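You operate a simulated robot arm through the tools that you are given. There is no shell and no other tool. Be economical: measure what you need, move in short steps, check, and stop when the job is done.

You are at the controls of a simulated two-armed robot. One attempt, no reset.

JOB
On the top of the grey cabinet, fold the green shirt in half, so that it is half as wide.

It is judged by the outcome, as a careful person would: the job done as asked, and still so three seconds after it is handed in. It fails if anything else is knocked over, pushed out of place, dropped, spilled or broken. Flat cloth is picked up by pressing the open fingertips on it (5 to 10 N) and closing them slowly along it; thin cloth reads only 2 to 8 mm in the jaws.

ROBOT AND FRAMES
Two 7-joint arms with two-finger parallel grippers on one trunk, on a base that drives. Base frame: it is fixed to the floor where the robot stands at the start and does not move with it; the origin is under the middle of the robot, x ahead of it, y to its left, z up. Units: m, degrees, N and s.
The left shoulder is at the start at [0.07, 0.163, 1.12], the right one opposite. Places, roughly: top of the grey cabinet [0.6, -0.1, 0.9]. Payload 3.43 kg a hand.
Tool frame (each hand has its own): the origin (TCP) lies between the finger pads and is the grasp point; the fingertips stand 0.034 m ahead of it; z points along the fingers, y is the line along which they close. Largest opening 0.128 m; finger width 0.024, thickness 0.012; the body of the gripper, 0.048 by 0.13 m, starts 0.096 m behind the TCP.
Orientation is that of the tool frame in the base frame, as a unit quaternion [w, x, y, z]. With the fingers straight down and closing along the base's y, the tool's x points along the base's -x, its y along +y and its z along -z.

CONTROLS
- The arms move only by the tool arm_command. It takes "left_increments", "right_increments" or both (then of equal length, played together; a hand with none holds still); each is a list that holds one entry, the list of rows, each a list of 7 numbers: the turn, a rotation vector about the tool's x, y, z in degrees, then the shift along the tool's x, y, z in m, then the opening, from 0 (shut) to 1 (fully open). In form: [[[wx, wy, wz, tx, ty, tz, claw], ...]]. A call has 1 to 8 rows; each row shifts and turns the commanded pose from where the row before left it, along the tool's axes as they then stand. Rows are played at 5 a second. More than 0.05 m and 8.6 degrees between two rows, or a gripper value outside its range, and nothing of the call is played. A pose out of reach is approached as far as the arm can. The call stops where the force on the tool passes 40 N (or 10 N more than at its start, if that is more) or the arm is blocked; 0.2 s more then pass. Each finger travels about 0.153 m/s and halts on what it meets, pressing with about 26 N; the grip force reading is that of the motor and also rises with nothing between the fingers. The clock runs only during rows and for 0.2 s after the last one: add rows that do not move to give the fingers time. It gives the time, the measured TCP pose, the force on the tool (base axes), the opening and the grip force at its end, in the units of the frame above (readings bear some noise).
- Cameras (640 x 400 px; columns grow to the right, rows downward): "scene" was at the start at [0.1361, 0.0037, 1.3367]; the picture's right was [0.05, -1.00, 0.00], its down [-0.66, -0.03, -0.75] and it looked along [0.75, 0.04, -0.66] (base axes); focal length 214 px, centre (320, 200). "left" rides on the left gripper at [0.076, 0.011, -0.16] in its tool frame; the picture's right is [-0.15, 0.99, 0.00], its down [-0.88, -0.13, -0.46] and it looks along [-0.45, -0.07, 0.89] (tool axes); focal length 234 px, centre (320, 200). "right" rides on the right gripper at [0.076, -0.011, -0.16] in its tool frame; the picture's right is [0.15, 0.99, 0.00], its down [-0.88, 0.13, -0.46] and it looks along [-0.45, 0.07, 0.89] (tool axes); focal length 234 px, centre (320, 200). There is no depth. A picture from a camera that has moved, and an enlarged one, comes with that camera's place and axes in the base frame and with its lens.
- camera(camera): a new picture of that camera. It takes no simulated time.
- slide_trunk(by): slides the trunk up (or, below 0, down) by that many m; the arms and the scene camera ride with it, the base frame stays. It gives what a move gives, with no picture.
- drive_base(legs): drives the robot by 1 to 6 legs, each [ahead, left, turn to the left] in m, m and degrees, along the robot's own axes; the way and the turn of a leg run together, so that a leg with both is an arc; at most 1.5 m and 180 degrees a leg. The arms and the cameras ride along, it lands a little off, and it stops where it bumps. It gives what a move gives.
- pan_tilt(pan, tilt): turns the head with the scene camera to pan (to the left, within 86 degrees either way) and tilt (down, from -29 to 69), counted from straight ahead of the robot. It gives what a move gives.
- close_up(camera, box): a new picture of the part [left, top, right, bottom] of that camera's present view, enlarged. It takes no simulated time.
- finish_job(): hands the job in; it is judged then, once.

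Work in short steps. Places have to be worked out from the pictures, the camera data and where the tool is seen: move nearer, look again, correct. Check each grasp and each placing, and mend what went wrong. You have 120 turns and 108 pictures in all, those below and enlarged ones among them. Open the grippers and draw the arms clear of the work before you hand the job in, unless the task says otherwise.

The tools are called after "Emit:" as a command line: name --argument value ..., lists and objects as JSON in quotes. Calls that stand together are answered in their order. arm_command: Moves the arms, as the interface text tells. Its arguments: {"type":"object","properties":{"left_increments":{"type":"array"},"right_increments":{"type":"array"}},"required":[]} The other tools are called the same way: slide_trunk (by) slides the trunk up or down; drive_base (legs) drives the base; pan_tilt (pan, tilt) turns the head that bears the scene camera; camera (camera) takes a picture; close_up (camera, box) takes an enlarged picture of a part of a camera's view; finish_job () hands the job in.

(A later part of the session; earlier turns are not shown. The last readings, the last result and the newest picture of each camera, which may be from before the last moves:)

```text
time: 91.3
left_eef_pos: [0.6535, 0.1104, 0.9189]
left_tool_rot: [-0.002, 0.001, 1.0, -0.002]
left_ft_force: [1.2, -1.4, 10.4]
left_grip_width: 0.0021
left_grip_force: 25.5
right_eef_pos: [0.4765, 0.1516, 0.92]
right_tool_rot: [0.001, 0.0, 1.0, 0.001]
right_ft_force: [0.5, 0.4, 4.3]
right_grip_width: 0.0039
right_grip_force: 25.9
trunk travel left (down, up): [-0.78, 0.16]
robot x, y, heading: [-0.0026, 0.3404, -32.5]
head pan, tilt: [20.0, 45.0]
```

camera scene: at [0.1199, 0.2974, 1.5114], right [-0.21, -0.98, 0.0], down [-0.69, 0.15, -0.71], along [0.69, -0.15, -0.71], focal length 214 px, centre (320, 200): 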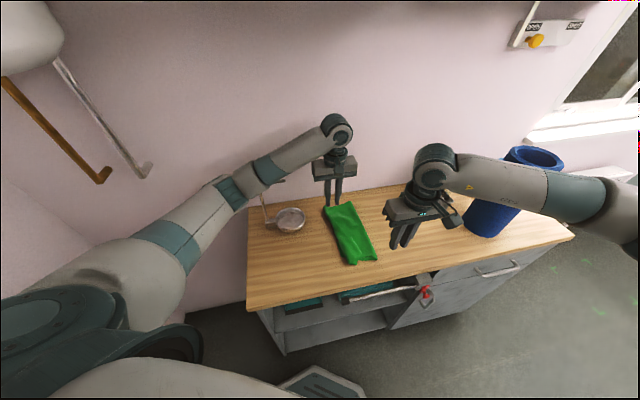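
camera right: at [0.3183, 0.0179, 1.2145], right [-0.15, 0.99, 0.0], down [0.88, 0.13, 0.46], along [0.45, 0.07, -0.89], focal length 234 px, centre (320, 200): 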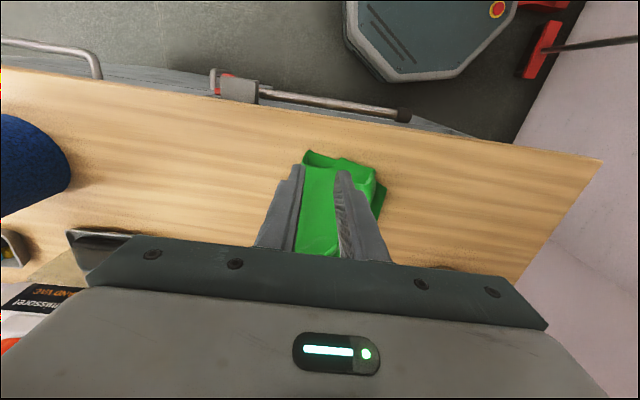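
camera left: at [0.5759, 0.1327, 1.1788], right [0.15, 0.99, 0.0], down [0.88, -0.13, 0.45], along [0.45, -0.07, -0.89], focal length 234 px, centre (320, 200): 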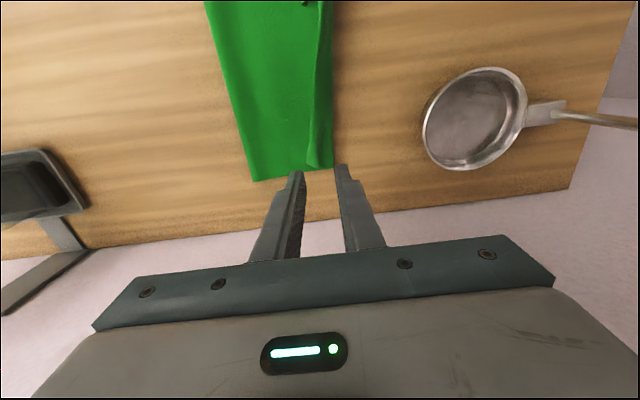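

Both hold cloth (2.1 and 3.9 mm). Lift back above the fold line and check.

Emit:
arm_command --left_increments '[[[0, 0, 0, 0, -0.014, -0.025, 0], [0, 0, 0, 0, -0.018, -0.022, 0], [0, 0, 0, 0, -0.022, -0.018, 0], [0, 0, 0, 0, -0.024, -0.013, 0], [0, 0, 0, 0, 0, 0, 0]]]' --right_increments '[[[0, 0, 0, 0, -0.02, -0.036, 0], [0, 0, 0, 0, -0.028, -0.034, 0], [0, 0, 0, 0, -0.034, -0.03, 0], [0, 0, 0, 0, -0.036, -0.022, 0], [0, 0, 0, 0, 0, 0, 0]]]'

Emit:
camera --camera "left"

Emit:
close_up --camera "scene" --box '[240, 140, 480, 290]'

```text
time: 92.5
left_eef_pos: [0.6528, 0.0337, 0.9943]
left_tool_rot: [-0.003, 0.001, 1.0, -0.001]
left_ft_force: [-1.4, -0.4, -1.0]
left_grip_width: 0.0023
left_grip_force: 26.0
right_eef_pos: [0.4749, 0.0318, 1.0384]
right_tool_rot: [-0.001, 0.0, 1.0, 0.002]
right_ft_force: [0.3, -1.4, -0.6]
right_grip_width: 0.0042
right_grip_force: 26.0
trunk travel left (down, up): [-0.78, 0.16]
robot x, y, heading: [-0.0043, 0.3406, -32.5]
head pan, tilt: [20.0, 45.0]
```

```text
20 pictures are left
camera left: at [0.5789, 0.0452, 1.1545], right [0.15, 0.99, 0.0], down [0.88, -0.13, 0.45], along [0.45, -0.07, -0.89], focal length 234 px, centre (320, 200)
```

left: 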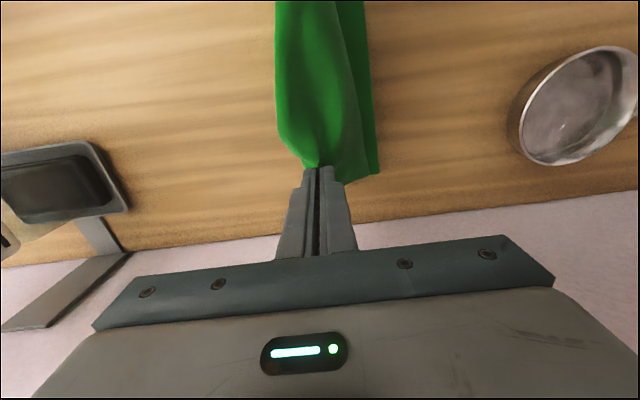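

```text
2.67 times, centred on (360, 215) of scene
camera zoom: at [0.1208, 0.2991, 1.5114], right [-0.21, -0.98, 0.0], down [-0.69, 0.15, -0.71], along [0.69, -0.15, -0.71], focal length 572 px, centre (213, 160)
```

zoom: 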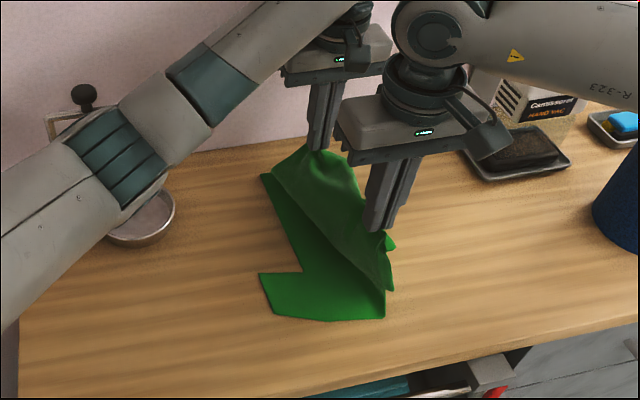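

Very good view: the bottom half lies flat again (hem edge y≈0.10, sleeve end y≈0.15), so the right fold line is y≈0. I carry the hands back to y≈0 and then lay both outward on arcs to y≈0.10 (hem) and 0.15 (sleeve).

Emit:
arm_command --left_increments '[[[0, 0, 0, 0, -0.017, -0.003, 0], [0, 0, 0, 0, -0.017, -0.003, 0], [0, 0, 0, 0, 0.023, 0.002, 0], [0, 0, 0, 0, 0.023, 0.005, 0], [0, 0, 0, 0, 0.02, 0.014, 0], [0, 0, 0, 0, 0.018, 0.026, 0], [0, 0, 0, 0, 0.013, 0.022, 0], [0, 0, 0, 0, 0.004, 0.004, 0]]]' --right_increments '[[[0, 0, 0, 0, -0.016, -0.006, 0], [0, 0, 0, 0, -0.016, -0.006, 0], [0, 0, 0, 0, 0.036, 0.003, 0], [0, 0, 0, 0, 0.036, 0.006, 0], [0, 0, 0, 0, 0.037, 0.032, 0], [0, 0, 0, 0, 0.026, 0.042, 0], [0, 0, 0, 0, 0.01, 0.033, 0], [0, 0, 0, 0, 0.005, 0.005, 0]]]'

Emit:
camera --camera "left"

Emit:
close_up --camera "right" --box '[160, 20, 480, 220]'

```text
time: 94.3
left_eef_pos: [0.652, 0.101, 0.9291]
left_tool_rot: [-0.003, 0.001, 1.0, -0.001]
left_ft_force: [-0.2, -0.1, 0.3]
left_grip_width: 0.0021
left_grip_force: 26.4
right_eef_pos: [0.4774, 0.151, 0.9307]
right_tool_rot: [0.0, 0.001, 1.0, 0.001]
right_ft_force: [0.3, 0.2, 0.1]
right_grip_width: 0.0039
right_grip_force: 25.8
trunk travel left (down, up): [-0.78, 0.16]
robot x, y, heading: [-0.0032, 0.3403, -32.5]
head pan, tilt: [20.0, 45.0]
```

```text
18 pictures are left
camera left: at [0.5774, 0.113, 1.0894], right [0.15, 0.99, 0.0], down [0.88, -0.13, 0.45], along [0.45, -0.07, -0.89], focal length 234 px, centre (320, 200)
```

left: 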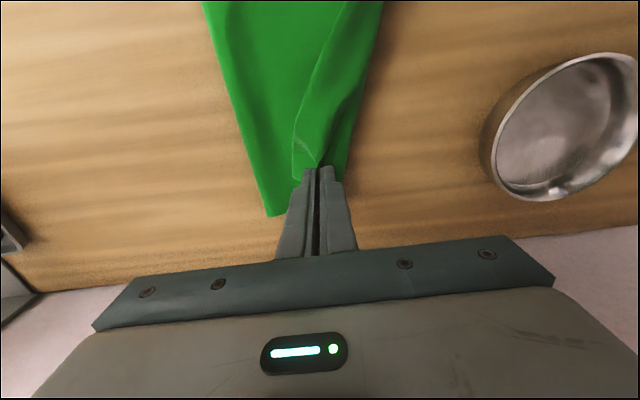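

```text
2.00 times, centred on (320, 120) of right
camera zoom: at [0.4012, 0.1399, 1.0895], right [-0.15, 0.99, 0.0], down [0.88, 0.13, 0.46], along [0.45, 0.07, -0.89], focal length 468 px, centre (320, 360)
```

zoom: 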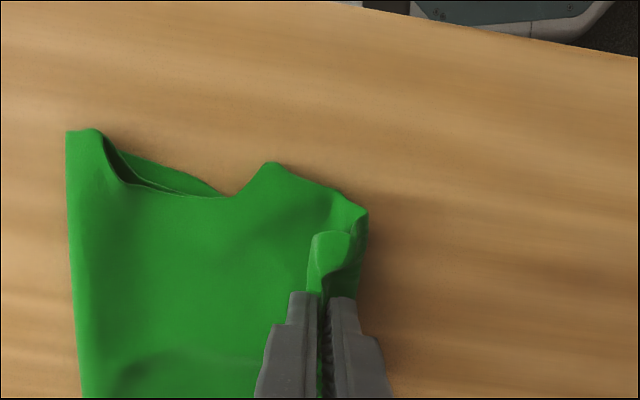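

The whole shirt slid a bit left with the pull (fold now ≈0.044), so the edges need to go further out: left +3 cm, right +1.5 cm, with a small hop.

Emit:
arm_command --left_increments '[[[0, 0, 0, 0, 0.005, -0.025, 0], [0, 0, 0, 0, 0.012, -0.01, 0], [0, 0, 0, 0, 0.012, 0.01, 0], [0, 0, 0, 0, 0.006, 0.02, 0], [0, 0, 0, 0, 0, 0.01, 0], [0, 0, 0, 0, 0, 0, 0]]]' --right_increments '[[[0, 0, 0, 0, 0.003, -0.02, 0], [0, 0, 0, 0, 0.006, -0.01, 0], [0, 0, 0, 0, 0.006, 0.01, 0], [0, 0, 0, 0, 0.003, 0.017, 0], [0, 0, 0, 0, 0, 0.008, 0], [0, 0, 0, 0, 0, 0, 0]]]'

Emit:
camera --camera "left"

```text
time: 95.7
left_eef_pos: [0.6533, 0.1328, 0.9245]
left_tool_rot: [-0.003, 0.001, 1.0, -0.001]
left_ft_force: [-1.5, 0.3, 0.4]
left_grip_width: 0.0022
left_grip_force: 26.2
right_eef_pos: [0.4762, 0.1681, 0.9244]
right_tool_rot: [0.001, 0.0, 1.0, 0.002]
right_ft_force: [0.4, 1.2, -0.4]
right_grip_width: 0.0039
right_grip_force: 25.9
trunk travel left (down, up): [-0.78, 0.16]
robot x, y, heading: [-0.0068, 0.3432, -32.3]
head pan, tilt: [20.0, 45.0]
```

```text
16 pictures are left
camera left: at [0.5798, 0.1457, 1.0842], right [0.15, 0.99, 0.0], down [0.88, -0.13, 0.45], along [0.45, -0.07, -0.89], focal length 234 px, centre (320, 200)
```

left: 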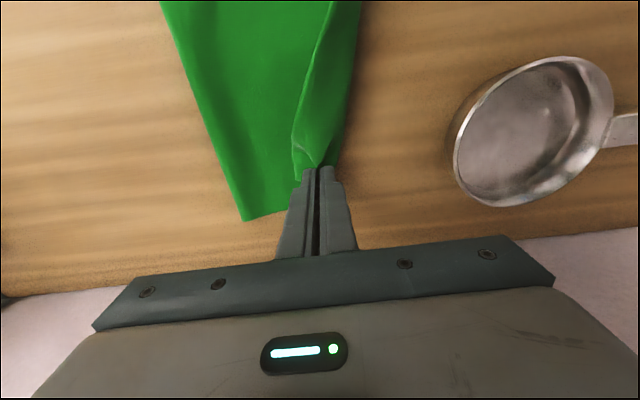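

A bit more outward on the left, then release both together and lift straight up.

Emit:
arm_command --left_increments '[[[0, 0, 0, 0.003, 0.008, -0.012, 0], [0, 0, 0, 0.003, 0.008, 0, 0], [0, 0, 0, 0, 0, 0.014, 0], [0, 0, 0, 0, 0, 0, 0.07], [0, 0, 0, 0, 0, 0, 0.13], [0, 0, 0, 0, 0, -0.02, 0.15], [0, 0, 0, 0, 0, -0.03, 0.15], [0, 0, 0, 0.01, 0, -0.03, 0.15]]]' --right_increments '[[[0, 0, 0, 0, 0, 0, 0], [0, 0, 0, 0, 0, 0, 0], [0, 0, 0, 0, 0, 0.002, 0], [0, 0, 0, 0, 0, 0, 0.07], [0, 0, 0, 0, 0, 0, 0.13], [0, 0, 0, 0, 0, -0.02, 0.15], [0, 0, 0, 0, 0, -0.03, 0.15], [0, 0, 0, 0.01, -0.02, -0.03, 0.15]]]'

Emit:
arm_command --right_increments '[[[0, 0, 0, 0.02, -0.045, 0, 0.15], [0, 0, 0, 0.02, -0.045, 0, 0.15], [0, 0, 0, 0.02, -0.045, 0, 0.15], [0, 0, 0, 0, 0, 0, 0.15]]]'

Emit:
close_up --camera "scene" --box '[240, 180, 400, 280]'

```text
time: 97.5
left_eef_pos: [0.6372, 0.1503, 1.0069]
left_tool_rot: [0.001, -0.003, 1.0, -0.003]
left_ft_force: [0.3, -0.3, -1.0]
left_grip_width: 0.0192
left_grip_force: 0.0
right_eef_pos: [0.4645, 0.1501, 1.0029]
right_tool_rot: [0.003, -0.001, 1.0, 0.002]
right_ft_force: [0.3, -0.1, 0.3]
right_grip_width: 0.0193
right_grip_force: 0.1
trunk travel left (down, up): [-0.78, 0.16]
robot x, y, heading: [-0.0048, 0.347, -32.3]
head pan, tilt: [20.0, 45.0]
```

```text
time: 98.5
left_eef_pos: [0.6329, 0.1509, 1.0044]
left_tool_rot: [0.001, 0.001, 1.0, -0.001]
left_ft_force: [-0.9, 0.1, 0.4]
left_grip_width: 0.0191
left_grip_force: 0.1
right_eef_pos: [0.4049, 0.0147, 1.0064]
right_tool_rot: [0.001, 0.0, 1.0, 0.001]
right_ft_force: [0.3, 0.0, -0.2]
right_grip_width: 0.0194
right_grip_force: 0.1
trunk travel left (down, up): [-0.78, 0.16]
robot x, y, heading: [-0.0026, 0.3443, -32.3]
head pan, tilt: [20.0, 45.0]
```

```text
4.00 times, centred on (320, 230) of scene
camera zoom: at [0.1129, 0.301, 1.5121], right [-0.21, -0.98, 0.0], down [-0.69, 0.15, -0.71], along [0.69, -0.15, -0.7], focal length 858 px, centre (320, 80)
```

zoom: 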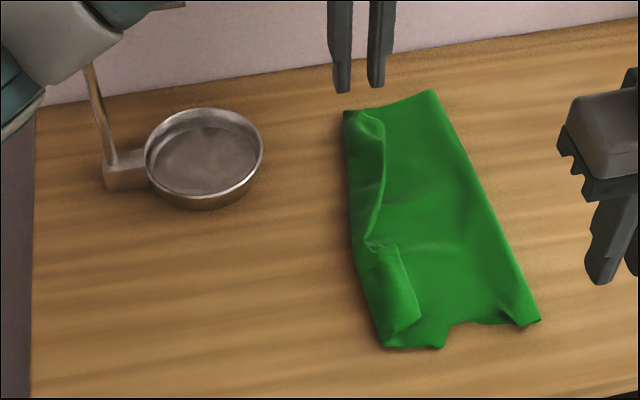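

Now hem width is ≈0.10 (half of 0.20), and the layers coincide except for 2–3 cm edge strips folded back. To gain room from the wall for unfurling, I'll press both closed hands on the shirt's middle and slide the whole packet 4 cm right.

Emit:
arm_command --left_increments '[[[0, 0, 0, 0, -0.03, 0.02, 0], [0, 0, 0, 0, -0.025, 0.03, 0], [0, 0, 0, 0, 0, 0.025, 0], [0, 0, 0, 0, 0, 0.007, 0], [0, 0, 0, 0, 0, 0.003, 0], [0, 0, 0, 0, 0, 0, 0]]]' --right_increments '[[[0, 0, 0, -0.025, 0.04, 0, 0], [0, 0, 0, -0.025, 0.04, 0.02, 0], [0, 0, 0, -0.02, 0.005, 0.04, 0], [0, 0, 0, 0, 0, 0.02, 0], [0, 0, 0, 0, 0, 0.006, 0], [0, 0, 0, 0, 0, 0, 0]]]'

```text
refused: row 2 steps farther than a row can; nothing moved
```

Emit:
arm_command --left_increments '[[[0, 0, 0, 0, -0.03, 0.02, 0], [0, 0, 0, 0, -0.025, 0.03, 0], [0, 0, 0, 0, 0, 0.022, 0], [0, 0, 0, 0, 0, 0.007, 0], [0, 0, 0, 0, 0, 0.004, 0], [0, 0, 0, 0, 0, 0, 0]]]' --right_increments '[[[0, 0, 0, -0.025, 0.04, 0, 0], [0, 0, 0, -0.025, 0.04, 0.01, 0], [0, 0, 0, -0.02, 0.005, 0.04, 0], [0, 0, 0, 0, 0, 0.03, 0], [0, 0, 0, 0, 0, 0.005, 0], [0, 0, 0, 0, 0, 0, 0]]]'

```text
time: 99.9
left_eef_pos: [0.6379, 0.0955, 0.9209]
left_tool_rot: [-0.002, 0.001, 1.0, -0.001]
left_ft_force: [-0.6, 0.7, 0.1]
left_grip_width: 0.0
left_grip_force: 26.0
right_eef_pos: [0.4767, 0.1004, 0.9189]
right_tool_rot: [0.0, 0.0, 1.0, 0.002]
right_ft_force: [-1.0, 0.8, 0.3]
right_grip_width: 0.0
right_grip_force: 25.6
trunk travel left (down, up): [-0.78, 0.16]
robot x, y, heading: [-0.0044, 0.3407, -32.2]
head pan, tilt: [20.0, 45.0]
```

Emit:
arm_command --left_increments '[[[0, 0, 0, 0, 0, 0.003, 0], [0, 0, 0, 0, 0, 0.0015, 0], [0, 0, 0, 0, 0, 0, 0]]]' --right_increments '[[[0, 0, 0, 0, 0, 0.0015, 0], [0, 0, 0, 0, 0, 0.001, 0], [0, 0, 0, 0, 0, 0, 0]]]'

```text
time: 100.7
left_eef_pos: [0.6367, 0.0949, 0.916]
left_tool_rot: [-0.001, 0.001, 1.0, -0.001]
left_ft_force: [2.8, -1.9, 13.3]
left_grip_width: 0.0
left_grip_force: 26.2
right_eef_pos: [0.4771, 0.0994, 0.9166]
right_tool_rot: [0.002, 0.0, 1.0, 0.002]
right_ft_force: [0.9, 1.0, 3.5]
right_grip_width: 0.0
right_grip_force: 26.0
trunk travel left (down, up): [-0.78, 0.16]
robot x, y, heading: [-0.004, 0.3439, -32.3]
head pan, tilt: [20.0, 45.0]
```

Pressing 13 and 3.5 N; balance a little and slide 4.5 cm to the right, then lift.

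Emit:
arm_command --left_increments '[[[0, 0, 0, 0, 0, -0.0005, 0], [0, 0, 0, 0, -0.011, 0, 0], [0, 0, 0, 0, -0.011, 0, 0], [0, 0, 0, 0, -0.011, 0, 0], [0, 0, 0, 0, -0.012, 0, 0], [0, 0, 0, 0, 0, 0, 0], [0, 0, 0, 0, 0, -0.02, 0], [0, 0, 0, 0, 0.02, -0.03, 0.2]]]' --right_increments '[[[0, 0, 0, 0, 0, 0.0008, 0], [0, 0, 0, 0, -0.011, 0, 0], [0, 0, 0, 0, -0.011, 0, 0], [0, 0, 0, 0, -0.011, 0, 0], [0, 0, 0, 0, -0.012, 0, 0], [0, 0, 0, 0, 0, 0, 0], [0, 0, 0, 0, 0, -0.02, 0], [0, 0, 0, 0, 0, -0.03, 0.2]]]'

Emit:
arm_command --right_increments '[[[0, 0, 0, 0.02, -0.03, -0.03, 0.2], [0, 0, 0, 0.02, -0.04, 0, 0.2], [0, 0, 0, 0.02, 0, 0, 0.2], [0, 0, 0, 0, 0, 0, 0.2]]]' --left_increments '[[[0, 0, 0, 0, 0.015, -0.03, 0.2], [0, 0, 0, 0, 0.015, 0, 0.2], [0, 0, 0, 0, 0, 0, 0.2], [0, 0, 0, 0, 0, 0, 0.2]]]'

Emit:
close_up --camera "scene" --box '[240, 180, 400, 280]'

```text
time: 102.5
left_eef_pos: [0.6371, 0.0725, 0.9652]
left_tool_rot: [-0.003, 0.001, 1.0, 0.0]
left_ft_force: [-0.8, 0.1, -0.2]
left_grip_width: 0.0256
left_grip_force: 0.0
right_eef_pos: [0.478, 0.0562, 0.9672]
right_tool_rot: [-0.001, 0.0, 1.0, 0.001]
right_ft_force: [-0.7, 0.1, 0.4]
right_grip_width: 0.0257
right_grip_force: 0.0
trunk travel left (down, up): [-0.78, 0.16]
robot x, y, heading: [-0.0047, 0.3412, -32.6]
head pan, tilt: [20.0, 45.0]
```

```text
time: 103.5
left_eef_pos: [0.6384, 0.0992, 0.9939]
left_tool_rot: [-0.002, 0.001, 1.0, 0.0]
left_ft_force: [-0.2, -0.4, -0.8]
left_grip_width: 0.0257
left_grip_force: 0.1
right_eef_pos: [0.4195, -0.0117, 0.9972]
right_tool_rot: [0.0, 0.001, 1.0, 0.001]
right_ft_force: [0.3, 0.1, -0.4]
right_grip_width: 0.0255
right_grip_force: 0.1
trunk travel left (down, up): [-0.78, 0.16]
robot x, y, heading: [-0.0014, 0.3397, -32.5]
head pan, tilt: [20.0, 45.0]
```

```text
4.00 times, centred on (320, 230) of scene
camera zoom: at [0.1197, 0.2978, 1.5114], right [-0.21, -0.98, 0.0], down [-0.69, 0.15, -0.71], along [0.69, -0.15, -0.71], focal length 858 px, centre (320, 80)
```

zoom: 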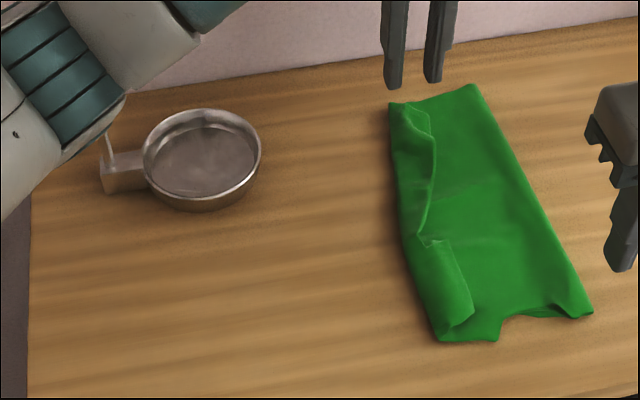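

The packet slid right intact. Strip positions now: hem free edge y≈0.073 with crease ≈0.108; sleeve free edge ≈0.105 with crease ≈0.137. I bring both hands over them.

Emit:
arm_command --left_increments '[[[0, 0, 0, -0.01, -0.008, 0, 0.2], [0, 0, 0, 0, 0, 0.02, 0.2], [0, 0, 0, 0, 0, 0.02, 0.2], [0, 0, 0, 0, 0, 0.02, 0.2], [0, 0, 0, 0, 0, 0.009, 0.2], [0, 0, 0, 0, 0, 0.003, 0.2], [0, 0, 0, 0, 0, 0.002, 0.2], [0, 0, 0, 0, 0, 0, 0.2]]]' --right_increments '[[[0, 0, 0, -0.02, 0.04, 0, 0.2], [0, 0, 0, -0.02, 0.04, 0, 0.2], [0, 0, 0, -0.0175, 0.04, 0.01, 0.2], [0, 0, 0, 0, 0.015, 0.03, 0.2], [0, 0, 0, 0, 0, 0.025, 0.2], [0, 0, 0, 0, 0, 0.008, 0.2], [0, 0, 0, 0, 0, 0.004, 0.2], [0, 0, 0, 0, 0, 0, 0.2]]]'

Emit:
close_up --camera "left" --box '[180, 50, 460, 225]'

Emit:
close_up --camera "right" --box '[180, 50, 460, 225]'

```text
time: 105.3
left_eef_pos: [0.6477, 0.0925, 0.9211]
left_tool_rot: [-0.002, 0.001, 1.0, -0.001]
left_ft_force: [0.4, -0.8, 0.8]
left_grip_width: 0.0258
left_grip_force: 0.1
right_eef_pos: [0.4758, 0.1216, 0.9183]
right_tool_rot: [0.002, 0.0, 1.0, 0.002]
right_ft_force: [1.4, 0.9, 15.7]
right_grip_width: 0.025
right_grip_force: 0.0
trunk travel left (down, up): [-0.78, 0.16]
robot x, y, heading: [-0.0046, 0.3392, -32.6]
head pan, tilt: [20.0, 45.0]
```

```text
2.29 times, centred on (320, 138) of left
camera zoom: at [0.5731, 0.1038, 1.0809], right [0.15, 0.99, 0.0], down [0.88, -0.13, 0.45], along [0.45, -0.07, -0.89], focal length 535 px, centre (320, 343)
```

zoom: 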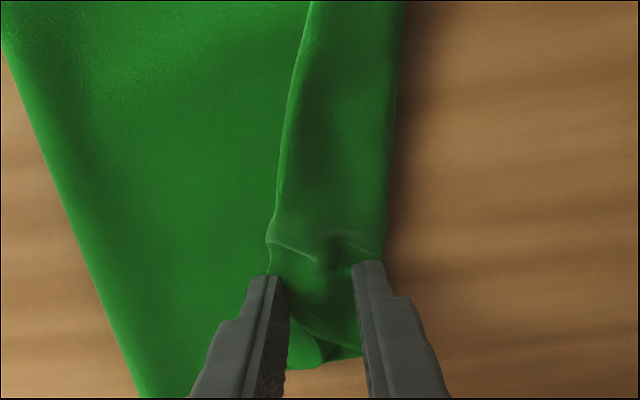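

```text
2.29 times, centred on (320, 138) of right
camera zoom: at [0.399, 0.11, 1.0772], right [-0.15, 0.99, 0.0], down [0.88, 0.13, 0.46], along [0.45, 0.07, -0.89], focal length 535 px, centre (320, 343)
```

zoom: 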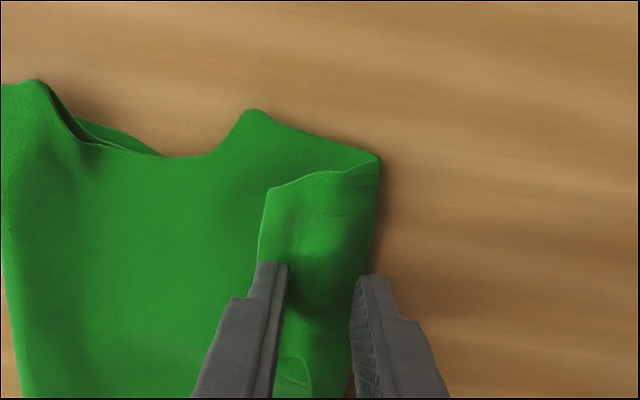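

Right presses a bit hard and can go 6 mm inward to be nearer the free edge; left needs 2–3 mm more. Adjust.

Emit:
arm_command --left_increments '[[[0, 0, 0, 0, 0, 0.0015, 0.2], [0, 0, 0, 0, 0, 0.001, 0.2], [0, 0, 0, 0, 0, 0, 0.2], [0, 0, 0, 0, 0, 0, 0.2]]]' --right_increments '[[[0, 0, 0, 0, 0, -0.005, 0.2], [0, 0, 0, 0, -0.006, 0, 0.2], [0, 0, 0, 0, 0, 0.0045, 0.2], [0, 0, 0, 0, 0, 0, 0.2]]]'

```text
time: 106.3
left_eef_pos: [0.6469, 0.091, 0.9168]
left_tool_rot: [-0.003, 0.001, 1.0, -0.001]
left_ft_force: [-0.1, 0.0, 1.8]
left_grip_width: 0.0257
left_grip_force: 0.1
right_eef_pos: [0.475, 0.1138, 0.9188]
right_tool_rot: [0.001, 0.0, 1.0, 0.001]
right_ft_force: [1.3, 0.3, 4.4]
right_grip_width: 0.0256
right_grip_force: 0.1
trunk travel left (down, up): [-0.78, 0.16]
robot x, y, heading: [-0.0038, 0.3415, -32.5]
head pan, tilt: [20.0, 45.0]
```

Now close both slowly with a touch more pressure on the left.

Emit:
arm_command --left_increments '[[[0, 0, 0, 0, 0, 0.0012, 0.2], [0, 0, 0, 0, 0, 0, 0.16], [0, 0, 0, 0, 0, 0, 0.12], [0, 0, 0, 0, 0, 0, 0.08], [0, 0, 0, 0, 0, 0, 0.04], [0, 0, 0, 0, 0, 0, 0], [0, 0, 0, 0, 0, 0, 0]]]' --right_increments '[[[0, 0, 0, 0, 0, 0.0005, 0.2], [0, 0, 0, 0, 0, 0, 0.16], [0, 0, 0, 0, 0, 0, 0.12], [0, 0, 0, 0, 0, 0, 0.08], [0, 0, 0, 0, 0, 0, 0.04], [0, 0, 0, 0, 0, 0, 0], [0, 0, 0, 0, 0, 0, 0]]]'

```text
time: 107.9
left_eef_pos: [0.6476, 0.0914, 0.9179]
left_tool_rot: [-0.002, 0.0, 1.0, -0.001]
left_ft_force: [-0.5, -0.3, 7.2]
left_grip_width: 0.0039
left_grip_force: 26.2
right_eef_pos: [0.473, 0.113, 0.9192]
right_tool_rot: [0.001, 0.0, 1.0, 0.001]
right_ft_force: [0.1, 0.6, 3.4]
right_grip_width: 0.0038
right_grip_force: 26.0
trunk travel left (down, up): [-0.78, 0.16]
robot x, y, heading: [-0.005, 0.3393, -32.3]
head pan, tilt: [20.0, 45.0]
```

Both hold. Roll both strips outward over their creases on small arcs.

Emit:
arm_command --left_increments '[[[0, 0, 0, 0, 0.004, -0.025, 0], [0, 0, 0, 0, 0.01, -0.018, 0], [0, 0, 0, 0, 0.014, 0.0, 0], [0, 0, 0, 0, 0.011, 0.013, 0], [0, 0, 0, 0, 0.006, 0.015, 0], [0, 0, 0, 0, 0.002, 0.009, 0], [0, 0, 0, 0, 0, 0, 0]]]' --right_increments '[[[0, 0, 0, 0, 0.004, -0.025, 0], [0, 0, 0, 0, 0.01, -0.018, 0], [0, 0, 0, 0, 0.014, 0.0, 0], [0, 0, 0, 0, 0.013, 0.013, 0], [0, 0, 0, 0, 0.006, 0.015, 0], [0, 0, 0, 0, 0.002, 0.009, 0], [0, 0, 0, 0, 0, 0, 0]]]'

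Emit:
close_up --camera "left" --box '[160, 0, 480, 225]'

Emit:
close_up --camera "right" --box '[160, 20, 480, 220]'

```text
time: 109.5
left_eef_pos: [0.65, 0.1402, 0.9229]
left_tool_rot: [-0.003, 0.001, 1.0, -0.001]
left_ft_force: [0.1, 0.4, -0.8]
left_grip_width: 0.0038
left_grip_force: 25.8
right_eef_pos: [0.4747, 0.1624, 0.9242]
right_tool_rot: [0.0, 0.0, 1.0, 0.001]
right_ft_force: [0.2, -0.6, 0.1]
right_grip_width: 0.0035
right_grip_force: 26.4
trunk travel left (down, up): [-0.78, 0.16]
robot x, y, heading: [-0.0009, 0.3368, -32.3]
head pan, tilt: [20.0, 45.0]
```

```text
1.78 times, centred on (320, 112) of left
camera zoom: at [0.5741, 0.1519, 1.0832], right [0.15, 0.99, 0.0], down [0.88, -0.13, 0.45], along [0.45, -0.07, -0.89], focal length 416 px, centre (320, 356)
```

zoom: 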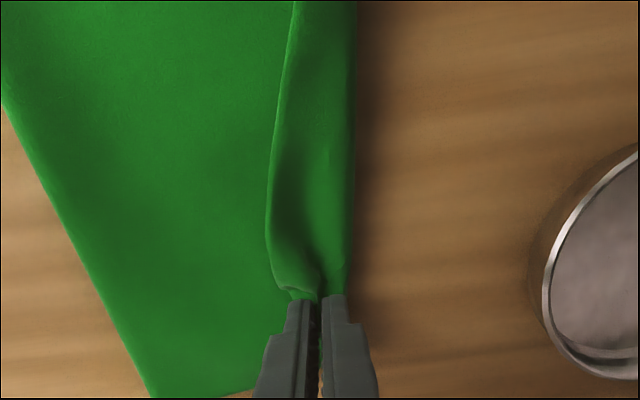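

```text
2.00 times, centred on (320, 120) of right
camera zoom: at [0.398, 0.1509, 1.0832], right [-0.15, 0.99, 0.0], down [0.88, 0.13, 0.46], along [0.45, 0.07, -0.89], focal length 468 px, centre (320, 360)
```

zoom: 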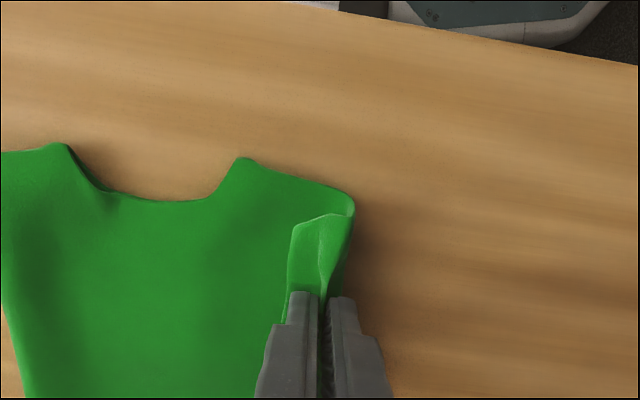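

The strips still need to go further out to come taut, as worked for the hem before. Hop both 2.5 cm further out, lower, come back 1 cm, and release.

Emit:
arm_command --left_increments '[[[0, 0, 0, 0.003, 0.004, -0.025, 0], [0, 0, 0, 0.003, 0.01, -0.01, 0], [0, 0, 0, 0, 0.01, 0.008, 0], [0, 0, 0, 0, 0.003, 0.018, 0], [0, 0, 0, 0, -0.004, 0.01, 0], [0, 0, 0, 0, -0.004, 0.001, 0], [0, 0, 0, 0, 0, 0, 0.07], [0, 0, 0, 0, 0, 0, 0.12]]]' --right_increments '[[[0, 0, 0, 0, 0.004, -0.025, 0], [0, 0, 0, 0, 0.01, -0.01, 0], [0, 0, 0, 0, 0.01, 0.008, 0], [0, 0, 0, 0, 0.004, 0.018, 0], [0, 0, 0, 0, -0.004, 0.01, 0], [0, 0, 0, 0, -0.004, 0.001, 0], [0, 0, 0, 0, 0, 0, 0.07], [0, 0, 0, 0, 0, 0, 0.12]]]'

Emit:
arm_command --left_increments '[[[0, 0, 0, 0.0, 0, -0.02, 0.15], [0, 0, 0, 0.0, 0, -0.03, 0.15], [0, 0, 0, 0.02, 0, -0.03, 0.15], [0, 0, 0, 0.01, -0.02, 0, 0.15], [0, 0, 0, 0, 0, 0, 0.15], [0, 0, 0, 0, 0, 0, 0.15], [0, 0, 0, 0, 0, 0, 0.15]]]' --right_increments '[[[0, 0, 0, 0, 0, -0.02, 0.15], [0, 0, 0, 0, 0, -0.03, 0.15], [0, 0, 0, 0.02, -0.03, -0.03, 0.15], [0, 0, 0, 0.02, -0.045, 0, 0.15], [0, 0, 0, 0.02, -0.045, 0, 0.15], [0, 0, 0, 0.01, -0.045, 0, 0.15], [0, 0, 0, 0, 0, 0, 0.15]]]'

Emit:
close_up --camera "scene" --box '[240, 180, 400, 280]'

```text
time: 111.3
left_eef_pos: [0.6418, 0.1578, 0.9203]
left_tool_rot: [-0.002, 0.001, 1.0, -0.001]
left_ft_force: [-0.2, -0.8, 0.7]
left_grip_width: 0.0153
left_grip_force: 0.0
right_eef_pos: [0.4753, 0.1814, 0.9232]
right_tool_rot: [0.001, 0.0, 1.0, 0.002]
right_ft_force: [-0.3, -1.0, 0.1]
right_grip_width: 0.0155
right_grip_force: 0.0
trunk travel left (down, up): [-0.78, 0.16]
robot x, y, heading: [-0.0014, 0.3418, -32.5]
head pan, tilt: [20.0, 45.0]
```

```text
time: 112.9
left_eef_pos: [0.61, 0.1361, 1.0017]
left_tool_rot: [-0.002, 0.002, 1.0, -0.001]
left_ft_force: [0.2, 0.8, 0.1]
left_grip_width: 0.0191
left_grip_force: 0.1
right_eef_pos: [0.4038, 0.0168, 1.0073]
right_tool_rot: [0.002, 0.0, 1.0, 0.002]
right_ft_force: [0.0, 0.3, 0.2]
right_grip_width: 0.0191
right_grip_force: 0.0
trunk travel left (down, up): [-0.78, 0.16]
robot x, y, heading: [-0.0058, 0.3451, -32.6]
head pan, tilt: [20.0, 45.0]
```

```text
4.00 times, centred on (320, 230) of scene
camera zoom: at [0.1159, 0.2967, 1.5119], right [-0.22, -0.98, 0.0], down [-0.69, 0.15, -0.71], along [0.69, -0.15, -0.71], focal length 858 px, centre (320, 80)
```

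zoom: 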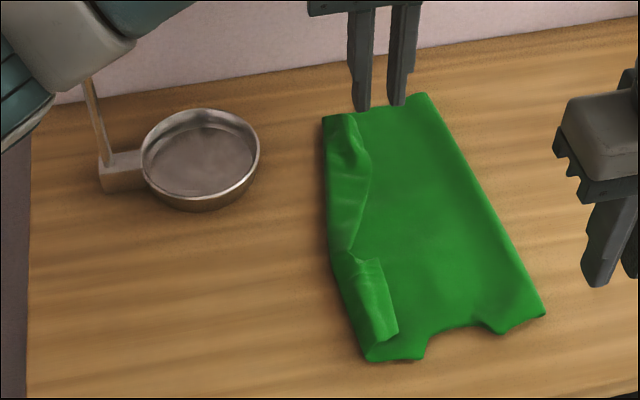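

The shirt now lies folded in half: hem width ≈0.11 (was 0.20), sleeve end ≈0.15 (was 0.32), edges coinciding, with only ~2 cm of the top edge turned back. Further handling would risk more than it gains. I draw both arms clear with open grippers.

Emit:
arm_command --left_increments '[[[0, 0, 0, 0, 0, -0.03, 0.5], [0, 0, 0, 0.01, 0, -0.03, 0.5], [0, 0, 0, 0.01, 0, -0.03, 0.5], [0, 0, 0, 0.01, 0, -0.02, 0.5], [0, 0, 0, 0, 0, 0, 0.5]]]' --right_increments '[[[0, 0, 0, 0.02, -0.01, -0.03, 0.5], [0, 0, 0, 0.03, -0.01, -0.03, 0.5], [0, 0, 0, 0.03, -0.02, -0.03, 0.5], [0, 0, 0, 0.03, -0.02, -0.02, 0.5], [0, 0, 0, 0, 0, 0, 0.5]]]'

Emit:
camera --camera "scene"

Emit:
close_up --camera "left" --box '[100, 0, 420, 200]'

```text
time: 114.1
left_eef_pos: [0.5848, 0.1376, 1.1099]
left_tool_rot: [-0.002, 0.002, 1.0, -0.001]
left_ft_force: [-0.2, 0.3, 0.2]
left_grip_width: 0.0642
left_grip_force: 0.1
right_eef_pos: [0.2952, -0.0446, 1.1141]
right_tool_rot: [0.001, 0.0, 1.0, 0.001]
right_ft_force: [-0.5, -1.3, 0.1]
right_grip_width: 0.0639
right_grip_force: 0.1
trunk travel left (down, up): [-0.78, 0.16]
robot x, y, heading: [0.0009, 0.3399, -32.2]
head pan, tilt: [20.0, 45.0]
```

```text
8 pictures are left
camera scene: at [0.1208, 0.2979, 1.5113], right [-0.21, -0.98, 0.0], down [-0.69, 0.15, -0.71], along [0.69, -0.15, -0.71], focal length 214 px, centre (320, 200)
```

scene: 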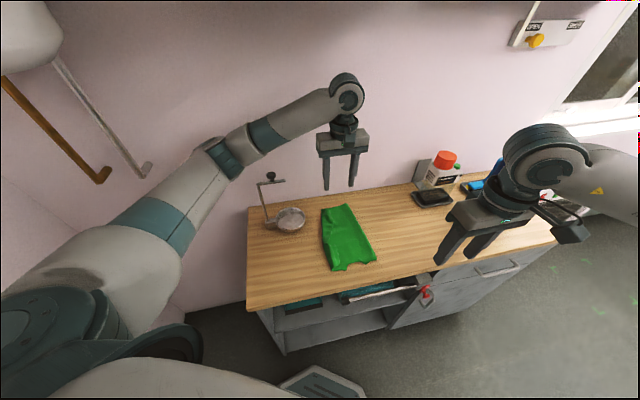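

```text
2.00 times, centred on (260, 100) of left
camera zoom: at [0.5108, 0.15, 1.2702], right [0.15, 0.99, 0.0], down [0.88, -0.13, 0.45], along [0.45, -0.07, -0.89], focal length 468 px, centre (440, 400)
```

zoom: 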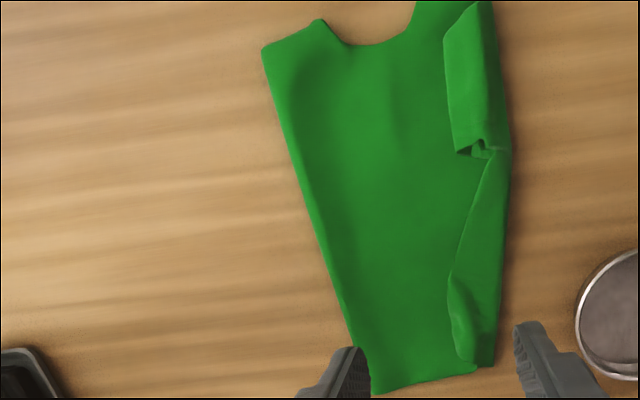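

From above, the neck's full curve is visible on top, so the fold line sits about 5 cm off the shirt's centre (pulling taut dragged it). It should be corrected: I'll regrasp both strips (hem ≈(0.635,0.16), sleeve ≈(0.475,0.18)), lift the flap back, and re-lay it with slack.

Emit:
arm_command --left_increments '[[[0, 0, 0, -0.01, 0.005, 0.03, 0.2], [0, 0, 0, -0.01, 0.005, 0.03, 0.2], [0, 0, 0, -0.01, 0.005, 0.03, 0.2], [0, 0, 0, -0.01, 0.005, 0.03, 0.2], [0, 0, 0, -0.01, 0.003, 0.03, 0.2], [0, 0, 0, 0, 0, 0.025, 0.2], [0, 0, 0, 0, 0, 0.005, 0.2]]]' --right_increments '[[[0, 0, 0, -0.026, 0.032, 0.015, 0.2], [0, 0, 0, -0.026, 0.032, 0.015, 0.2], [0, 0, 0, -0.026, 0.032, 0.015, 0.2], [0, 0, 0, -0.026, 0.032, 0.015, 0.2], [0, 0, 0, -0.026, 0.032, 0.015, 0.2], [0, 0, 0, -0.026, 0.032, 0.02, 0.2], [0, 0, 0, -0.024, 0.033, 0.02, 0.2]]]'

Emit:
arm_command --left_increments '[[[0, 0, 0, 0, 0, 0.006, 0.2], [0, 0, 0, 0, 0, 0.004, 0.2], [0, 0, 0, 0, 0, 0.001, 0.2], [0, 0, 0, 0, 0, 0, 0.2]]]' --right_increments '[[[0, 0, 0, 0, 0, 0.04, 0.2], [0, 0, 0, 0, 0, 0.03, 0.2], [0, 0, 0, 0, 0, 0.006, 0.2], [0, 0, 0, 0, 0, 0, 0.2]]]'

```text
time: 115.7
left_eef_pos: [0.618, 0.159, 0.9355]
left_tool_rot: [0.003, 0.003, 1.0, 0.0]
left_ft_force: [-3.2, 1.4, -0.5]
left_grip_width: 0.025
left_grip_force: 0.0
right_eef_pos: [0.4593, 0.1825, 1.0024]
right_tool_rot: [0.006, 0.001, 1.0, 0.002]
right_ft_force: [-0.3, -0.2, 0.6]
right_grip_width: 0.0255
right_grip_force: 0.0
trunk travel left (down, up): [-0.78, 0.16]
robot x, y, heading: [-0.0045, 0.3422, -32.5]
head pan, tilt: [20.0, 45.0]
```

```text
time: 116.7
left_eef_pos: [0.6207, 0.1622, 0.9265]
left_tool_rot: [0.003, 0.001, 1.0, -0.001]
left_ft_force: [0.4, 0.8, -1.7]
left_grip_width: 0.0256
left_grip_force: 0.0
right_eef_pos: [0.4622, 0.1842, 0.928]
right_tool_rot: [0.007, 0.0, 1.0, 0.001]
right_ft_force: [0.6, -0.1, 0.5]
right_grip_width: 0.0255
right_grip_force: 0.0
trunk travel left (down, up): [-0.78, 0.16]
robot x, y, heading: [-0.0008, 0.3403, -32.5]
head pan, tilt: [20.0, 45.0]
```

Slight push-back again (left wrist near the wall). I back the left hand 1.5 cm from the wall (the strip runs there too) and continue down.

Emit:
arm_command --left_increments '[[[0, 0, 0, 0.015, 0.002, 0, 0.2], [0, 0, 0, 0.005, 0, 0, 0.2], [0, 0, 0, 0, 0, 0.004, 0.2], [0, 0, 0, 0, 0, 0.003, 0.2], [0, 0, 0, 0, 0, 0, 0.2]]]' --right_increments '[[[0, 0, 0, 0, 0, 0, 0.2], [0, 0, 0, 0, 0, 0.003, 0.2], [0, 0, 0, 0, 0, 0.003, 0.2], [0, 0, 0, 0, 0, 0.002, 0.2], [0, 0, 0, 0, 0, 0, 0.2]]]'

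Emit:
camera --camera "left"

```text
time: 117.9
left_eef_pos: [0.6108, 0.1642, 0.9172]
left_tool_rot: [0.0, 0.001, 1.0, -0.004]
left_ft_force: [6.9, -2.0, 26.0]
left_grip_width: 0.0256
left_grip_force: 0.1
right_eef_pos: [0.4734, 0.183, 0.9172]
right_tool_rot: [0.002, 0.0, 1.0, 0.002]
right_ft_force: [5.7, 2.3, 22.5]
right_grip_width: 0.0247
right_grip_force: 0.0
trunk travel left (down, up): [-0.78, 0.16]
robot x, y, heading: [-0.0032, 0.3418, -32.6]
head pan, tilt: [20.0, 45.0]
```

```text
6 pictures are left
camera left: at [0.5365, 0.177, 1.0763], right [0.15, 0.99, -0.01], down [0.88, -0.13, 0.46], along [0.45, -0.07, -0.89], focal length 234 px, centre (320, 200)
```

left: 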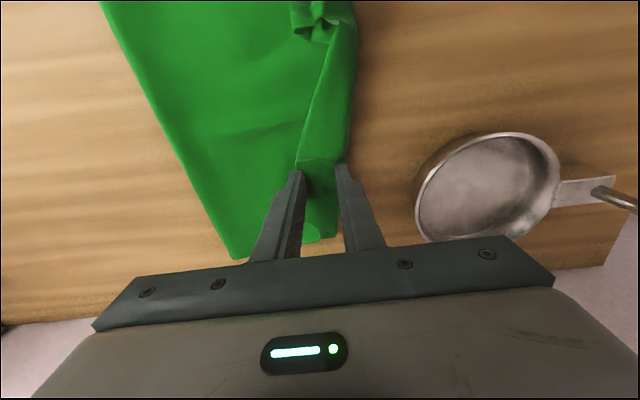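

Fingers straddle the strip, but press too hard (26/22 N). Ease up ~1.3 mm and close slowly.

Emit:
arm_command --left_increments '[[[0, 0, 0, 0, 0, -0.0013, 0.2], [0, 0, 0, 0, 0, 0, 0.16], [0, 0, 0, 0, 0, 0, 0.12], [0, 0, 0, 0, 0, 0, 0.08], [0, 0, 0, 0, 0, 0, 0.04], [0, 0, 0, 0, 0, 0, 0], [0, 0, 0, 0, 0, 0, 0]]]' --right_increments '[[[0, 0, 0, 0, 0, -0.0013, 0.2], [0, 0, 0, 0, 0, 0, 0.16], [0, 0, 0, 0, 0, 0, 0.12], [0, 0, 0, 0, 0, 0, 0.08], [0, 0, 0, 0, 0, 0, 0.04], [0, 0, 0, 0, 0, 0, 0], [0, 0, 0, 0, 0, 0, 0]]]'

```text
time: 119.5
left_eef_pos: [0.6088, 0.1643, 0.9162]
left_tool_rot: [-0.001, 0.001, 1.0, -0.001]
left_ft_force: [-1.1, -1.1, 31.2]
left_grip_width: 0.0033
left_grip_force: 26.1
right_eef_pos: [0.4709, 0.183, 0.9188]
right_tool_rot: [0.002, 0.0, 1.0, 0.002]
right_ft_force: [0.0, 1.1, 14.7]
right_grip_width: 0.0051
right_grip_force: 26.2
trunk travel left (down, up): [-0.78, 0.16]
robot x, y, heading: [-0.0053, 0.3431, -32.7]
head pan, tilt: [20.0, 45.0]
```

Both hold cloth. Lift the flap and carry it well back over, to y≈0, so the fold unrolls.

Emit:
arm_command --left_increments '[[[0, 0, 0, 0, -0.01, -0.03, 0], [0, 0, 0, 0, -0.025, -0.025, 0], [0, 0, 0, 0, -0.035, -0.02, 0], [0, 0, 0, 0, -0.035, -0.01, 0], [0, 0, 0, 0, -0.035, 0, 0], [0, 0, 0, 0, -0.03, 0.005, 0], [0, 0, 0, 0, 0, 0, 0]]]' --right_increments '[[[0, 0, 0, 0, -0.015, -0.04, 0], [0, 0, 0, 0, -0.028, -0.036, 0], [0, 0, 0, 0, -0.035, -0.03, 0], [0, 0, 0, 0, -0.04, -0.02, 0], [0, 0, 0, 0, -0.04, -0.005, 0], [0, 0, 0, 0, -0.035, 0.005, 0], [0, 0, 0, 0, 0, 0, 0]]]'

Emit:
close_up --camera "scene" --box '[240, 140, 480, 290]'

```text
time: 120.4
left_eef_pos: [0.6111, 0.0737, 0.9959]
left_tool_rot: [-0.001, -0.002, 1.0, -0.002]
left_ft_force: [1.3, 0.8, 1.5]
left_grip_width: 0.0025
left_grip_force: 26.1
right_eef_pos: [0.4717, 0.0842, 1.0251]
right_tool_rot: [-0.006, -0.002, 1.0, 0.002]
right_ft_force: [-1.7, -1.6, -2.5]
right_grip_width: 0.005
right_grip_force: 26.2
trunk travel left (down, up): [-0.78, 0.16]
robot x, y, heading: [-0.0046, 0.3439, -32.3]
head pan, tilt: [20.0, 45.0]
stopped in row 4 (left hand): the force on the tool passed its limit (the readings are from after the stop); the commanded pose is now the measured one
```

```text
2.67 times, centred on (360, 215) of scene
camera zoom: at [0.1193, 0.294, 1.5112], right [-0.22, -0.98, 0.0], down [-0.69, 0.15, -0.71], along [0.69, -0.15, -0.71], focal length 572 px, centre (213, 160)
```

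zoom: 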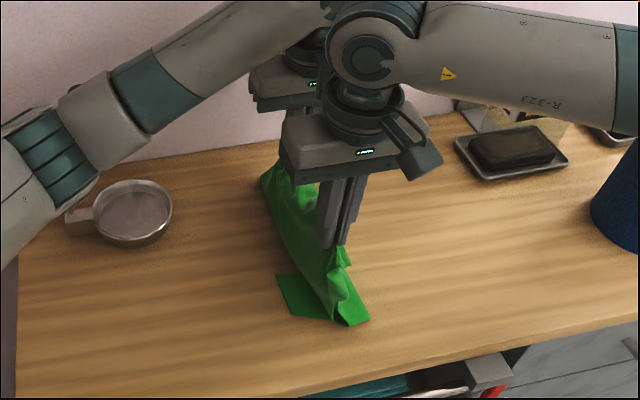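

The wrists touched each other lightly. I spread them 1 cm each way along x and carry on back: left to y≈-0.01, right to y≈-0.03 (the bottom sleeve end is at y≈0.126 and hem edge ≈0.10, so that's where the centre line runs).

Emit:
arm_command --left_increments '[[[0, 0, 0, -0.012, 0, 0, 0], [0, 0, 0, 0, -0.014, 0, 0], [0, 0, 0, 0, -0.014, 0, 0], [0, 0, 0, 0, -0.014, 0.003, 0], [0, 0, 0, 0, -0.014, 0.004, 0], [0, 0, 0, 0, -0.014, 0.004, 0], [0, 0, 0, 0, -0.014, 0.004, 0], [0, 0, 0, 0, 0, 0, 0]]]' --right_increments '[[[0, 0, 0, 0.012, 0, 0, 0], [0, 0, 0, 0, -0.019, -0.005, 0], [0, 0, 0, 0, -0.019, -0.005, 0], [0, 0, 0, 0, -0.019, 0, 0], [0, 0, 0, 0, -0.019, 0, 0], [0, 0, 0, 0, -0.019, 0, 0], [0, 0, 0, 0, -0.019, 0, 0], [0, 0, 0, 0, 0, 0, 0]]]'

Emit:
close_up --camera "scene" --box '[240, 140, 480, 290]'

```text
time: 122.2
left_eef_pos: [0.6244, -0.0071, 0.983]
left_tool_rot: [-0.002, -0.002, 1.0, -0.003]
left_ft_force: [-3.9, -1.0, 0.7]
left_grip_width: 0.0022
left_grip_force: 26.1
right_eef_pos: [0.4617, -0.0279, 1.035]
right_tool_rot: [-0.006, -0.003, 1.0, 0.002]
right_ft_force: [3.8, 0.8, -2.3]
right_grip_width: 0.0047
right_grip_force: 26.6
trunk travel left (down, up): [-0.78, 0.16]
robot x, y, heading: [-0.0039, 0.3419, -32.5]
head pan, tilt: [20.0, 45.0]
```

```text
2.67 times, centred on (360, 215) of scene
camera zoom: at [0.1201, 0.2983, 1.5114], right [-0.21, -0.98, 0.0], down [-0.69, 0.15, -0.71], along [0.69, -0.15, -0.71], focal length 572 px, centre (213, 160)
```

zoom: 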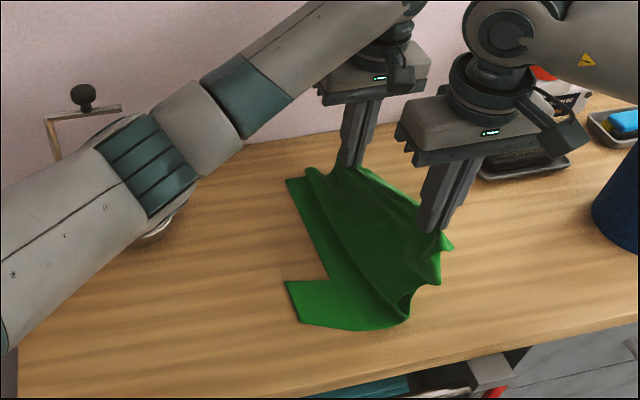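

The bottom half is fully visible: body edge y≈0.067, sleeve end y≈0.12, so the centre line is y≈-0.035, and the fold is now at about -0.01. I go another 3 cm back and lower, then lay both outward with slack to y≈0.055 (hem) and 0.105 (sleeve).

Emit:
arm_command --left_increments '[[[0, 0, 0, 0, -0.014, 0.006, 0], [0, 0, 0, 0, -0.014, 0.006, 0], [0, 0, 0, 0, 0.02, -0.003, 0], [0, 0, 0, 0, 0.02, 0, 0], [0, 0, 0, 0, 0.02, 0.01, 0], [0, 0, 0, 0, 0.015, 0.015, 0], [0, 0, 0, 0, 0.01, 0.014, 0], [0, 0, 0, 0, 0.005, 0.008, 0]]]' --right_increments '[[[0, 0, 0, -0.003, -0.018, 0.008, 0], [0, 0, 0, -0.003, -0.018, 0.008, 0], [0, 0, 0, 0, 0.04, -0.004, 0], [0, 0, 0, 0, 0.04, 0.004, 0], [0, 0, 0, 0, 0.04, 0.025, 0], [0, 0, 0, 0, 0.03, 0.035, 0], [0, 0, 0, 0, 0.015, 0.024, 0], [0, 0, 0, 0, 0.005, 0.008, 0]]]'

Emit:
camera --camera "left"

```text
time: 124.0
left_eef_pos: [0.6261, 0.054, 0.9249]
left_tool_rot: [-0.002, -0.001, 1.0, -0.004]
left_ft_force: [-1.3, 1.6, -0.2]
left_grip_width: 0.0023
left_grip_force: 25.9
right_eef_pos: [0.4671, 0.107, 0.9275]
right_tool_rot: [-0.005, -0.002, 1.0, 0.001]
right_ft_force: [2.7, -1.8, -0.8]
right_grip_width: 0.0045
right_grip_force: 26.0
trunk travel left (down, up): [-0.78, 0.16]
robot x, y, heading: [-0.0053, 0.3443, -32.6]
head pan, tilt: [20.0, 45.0]
```

```text
3 pictures are left
camera left: at [0.5511, 0.0672, 1.0852], right [0.14, 0.99, -0.01], down [0.88, -0.12, 0.45], along [0.45, -0.07, -0.89], focal length 234 px, centre (320, 200)
```

left: 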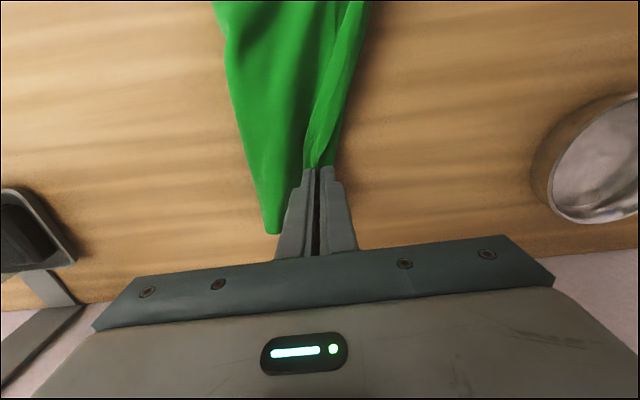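

Fold line is now at y≈0 with the hands at 0.054 and 0.107. Release both gently, lift and retreat.

Emit:
arm_command --left_increments '[[[0, 0, 0, 0, 0.004, 0.004, 0], [0, 0, 0, 0, 0, 0, 0.07], [0, 0, 0, 0, 0, 0, 0.13], [0, 0, 0, 0, 0, -0.02, 0.15], [0, 0, 0, 0, 0, -0.03, 0.15], [0, 0, 0, 0.0, 0, -0.04, 0.15], [0, 0, 0, 0, 0, -0.03, 0.3], [0, 0, 0, 0, 0, 0, 0.5]]]' --right_increments '[[[0, 0, 0, 0, 0.004, 0.005, 0], [0, 0, 0, 0, 0, 0, 0.07], [0, 0, 0, 0, 0, 0, 0.13], [0, 0, 0, 0, 0, -0.02, 0.15], [0, 0, 0, 0, 0, -0.03, 0.15], [0, 0, 0, 0.02, -0.03, -0.02, 0.15], [0, 0, 0, 0.03, -0.035, 0, 0.3], [0, 0, 0, 0.03, -0.035, 0, 0.5]]]'

Emit:
arm_command --right_increments '[[[0, 0, 0, 0.03, -0.035, -0.01, 0.5], [0, 0, 0, 0.03, -0.02, -0.03, 0.5], [0, 0, 0, 0, 0, 0, 0.5]]]' --left_increments '[[[0, 0, 0, 0.03, 0.01, 0, 0.5], [0, 0, 0, 0.03, 0.01, 0, 0.5], [0, 0, 0, 0, 0, 0, 0.5]]]'

Emit:
camera --camera "left"

```text
time: 125.8
left_eef_pos: [0.628, 0.0598, 1.0419]
left_tool_rot: [-0.002, -0.002, 1.0, -0.002]
left_ft_force: [-0.1, -0.6, 0.6]
left_grip_width: 0.0641
left_grip_force: 0.1
right_eef_pos: [0.3849, 0.0093, 0.9899]
right_tool_rot: [-0.005, -0.003, 1.0, 0.002]
right_ft_force: [-0.3, 0.4, 0.0]
right_grip_width: 0.0639
right_grip_force: 0.0
trunk travel left (down, up): [-0.78, 0.16]
robot x, y, heading: [-0.0031, 0.3395, -32.6]
head pan, tilt: [20.0, 45.0]
```

```text
time: 126.6
left_eef_pos: [0.5657, 0.0806, 1.0408]
left_tool_rot: [-0.002, -0.003, 1.0, -0.004]
left_ft_force: [0.8, 0.7, -0.5]
left_grip_width: 0.064
left_grip_force: 0.1
right_eef_pos: [0.3299, -0.0466, 1.0297]
right_tool_rot: [-0.007, -0.003, 1.0, 0.001]
right_ft_force: [0.1, -0.1, -1.0]
right_grip_width: 0.0642
right_grip_force: 0.0
trunk travel left (down, up): [-0.78, 0.16]
robot x, y, heading: [-0.006, 0.3449, -32.3]
head pan, tilt: [20.0, 45.0]
```

```text
2 pictures are left
camera left: at [0.4922, 0.0945, 1.2014], right [0.14, 0.99, -0.01], down [0.88, -0.12, 0.45], along [0.45, -0.07, -0.89], focal length 234 px, centre (320, 200)
```

left: 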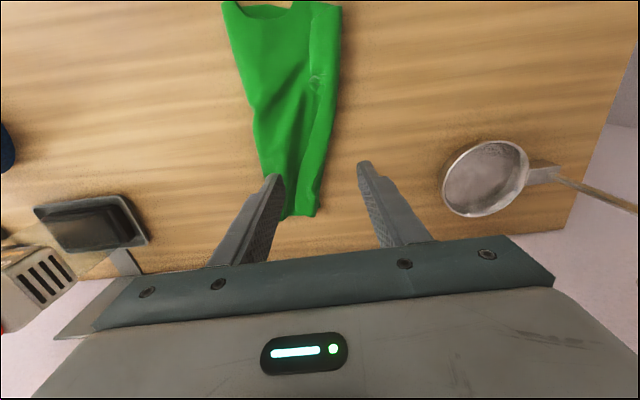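

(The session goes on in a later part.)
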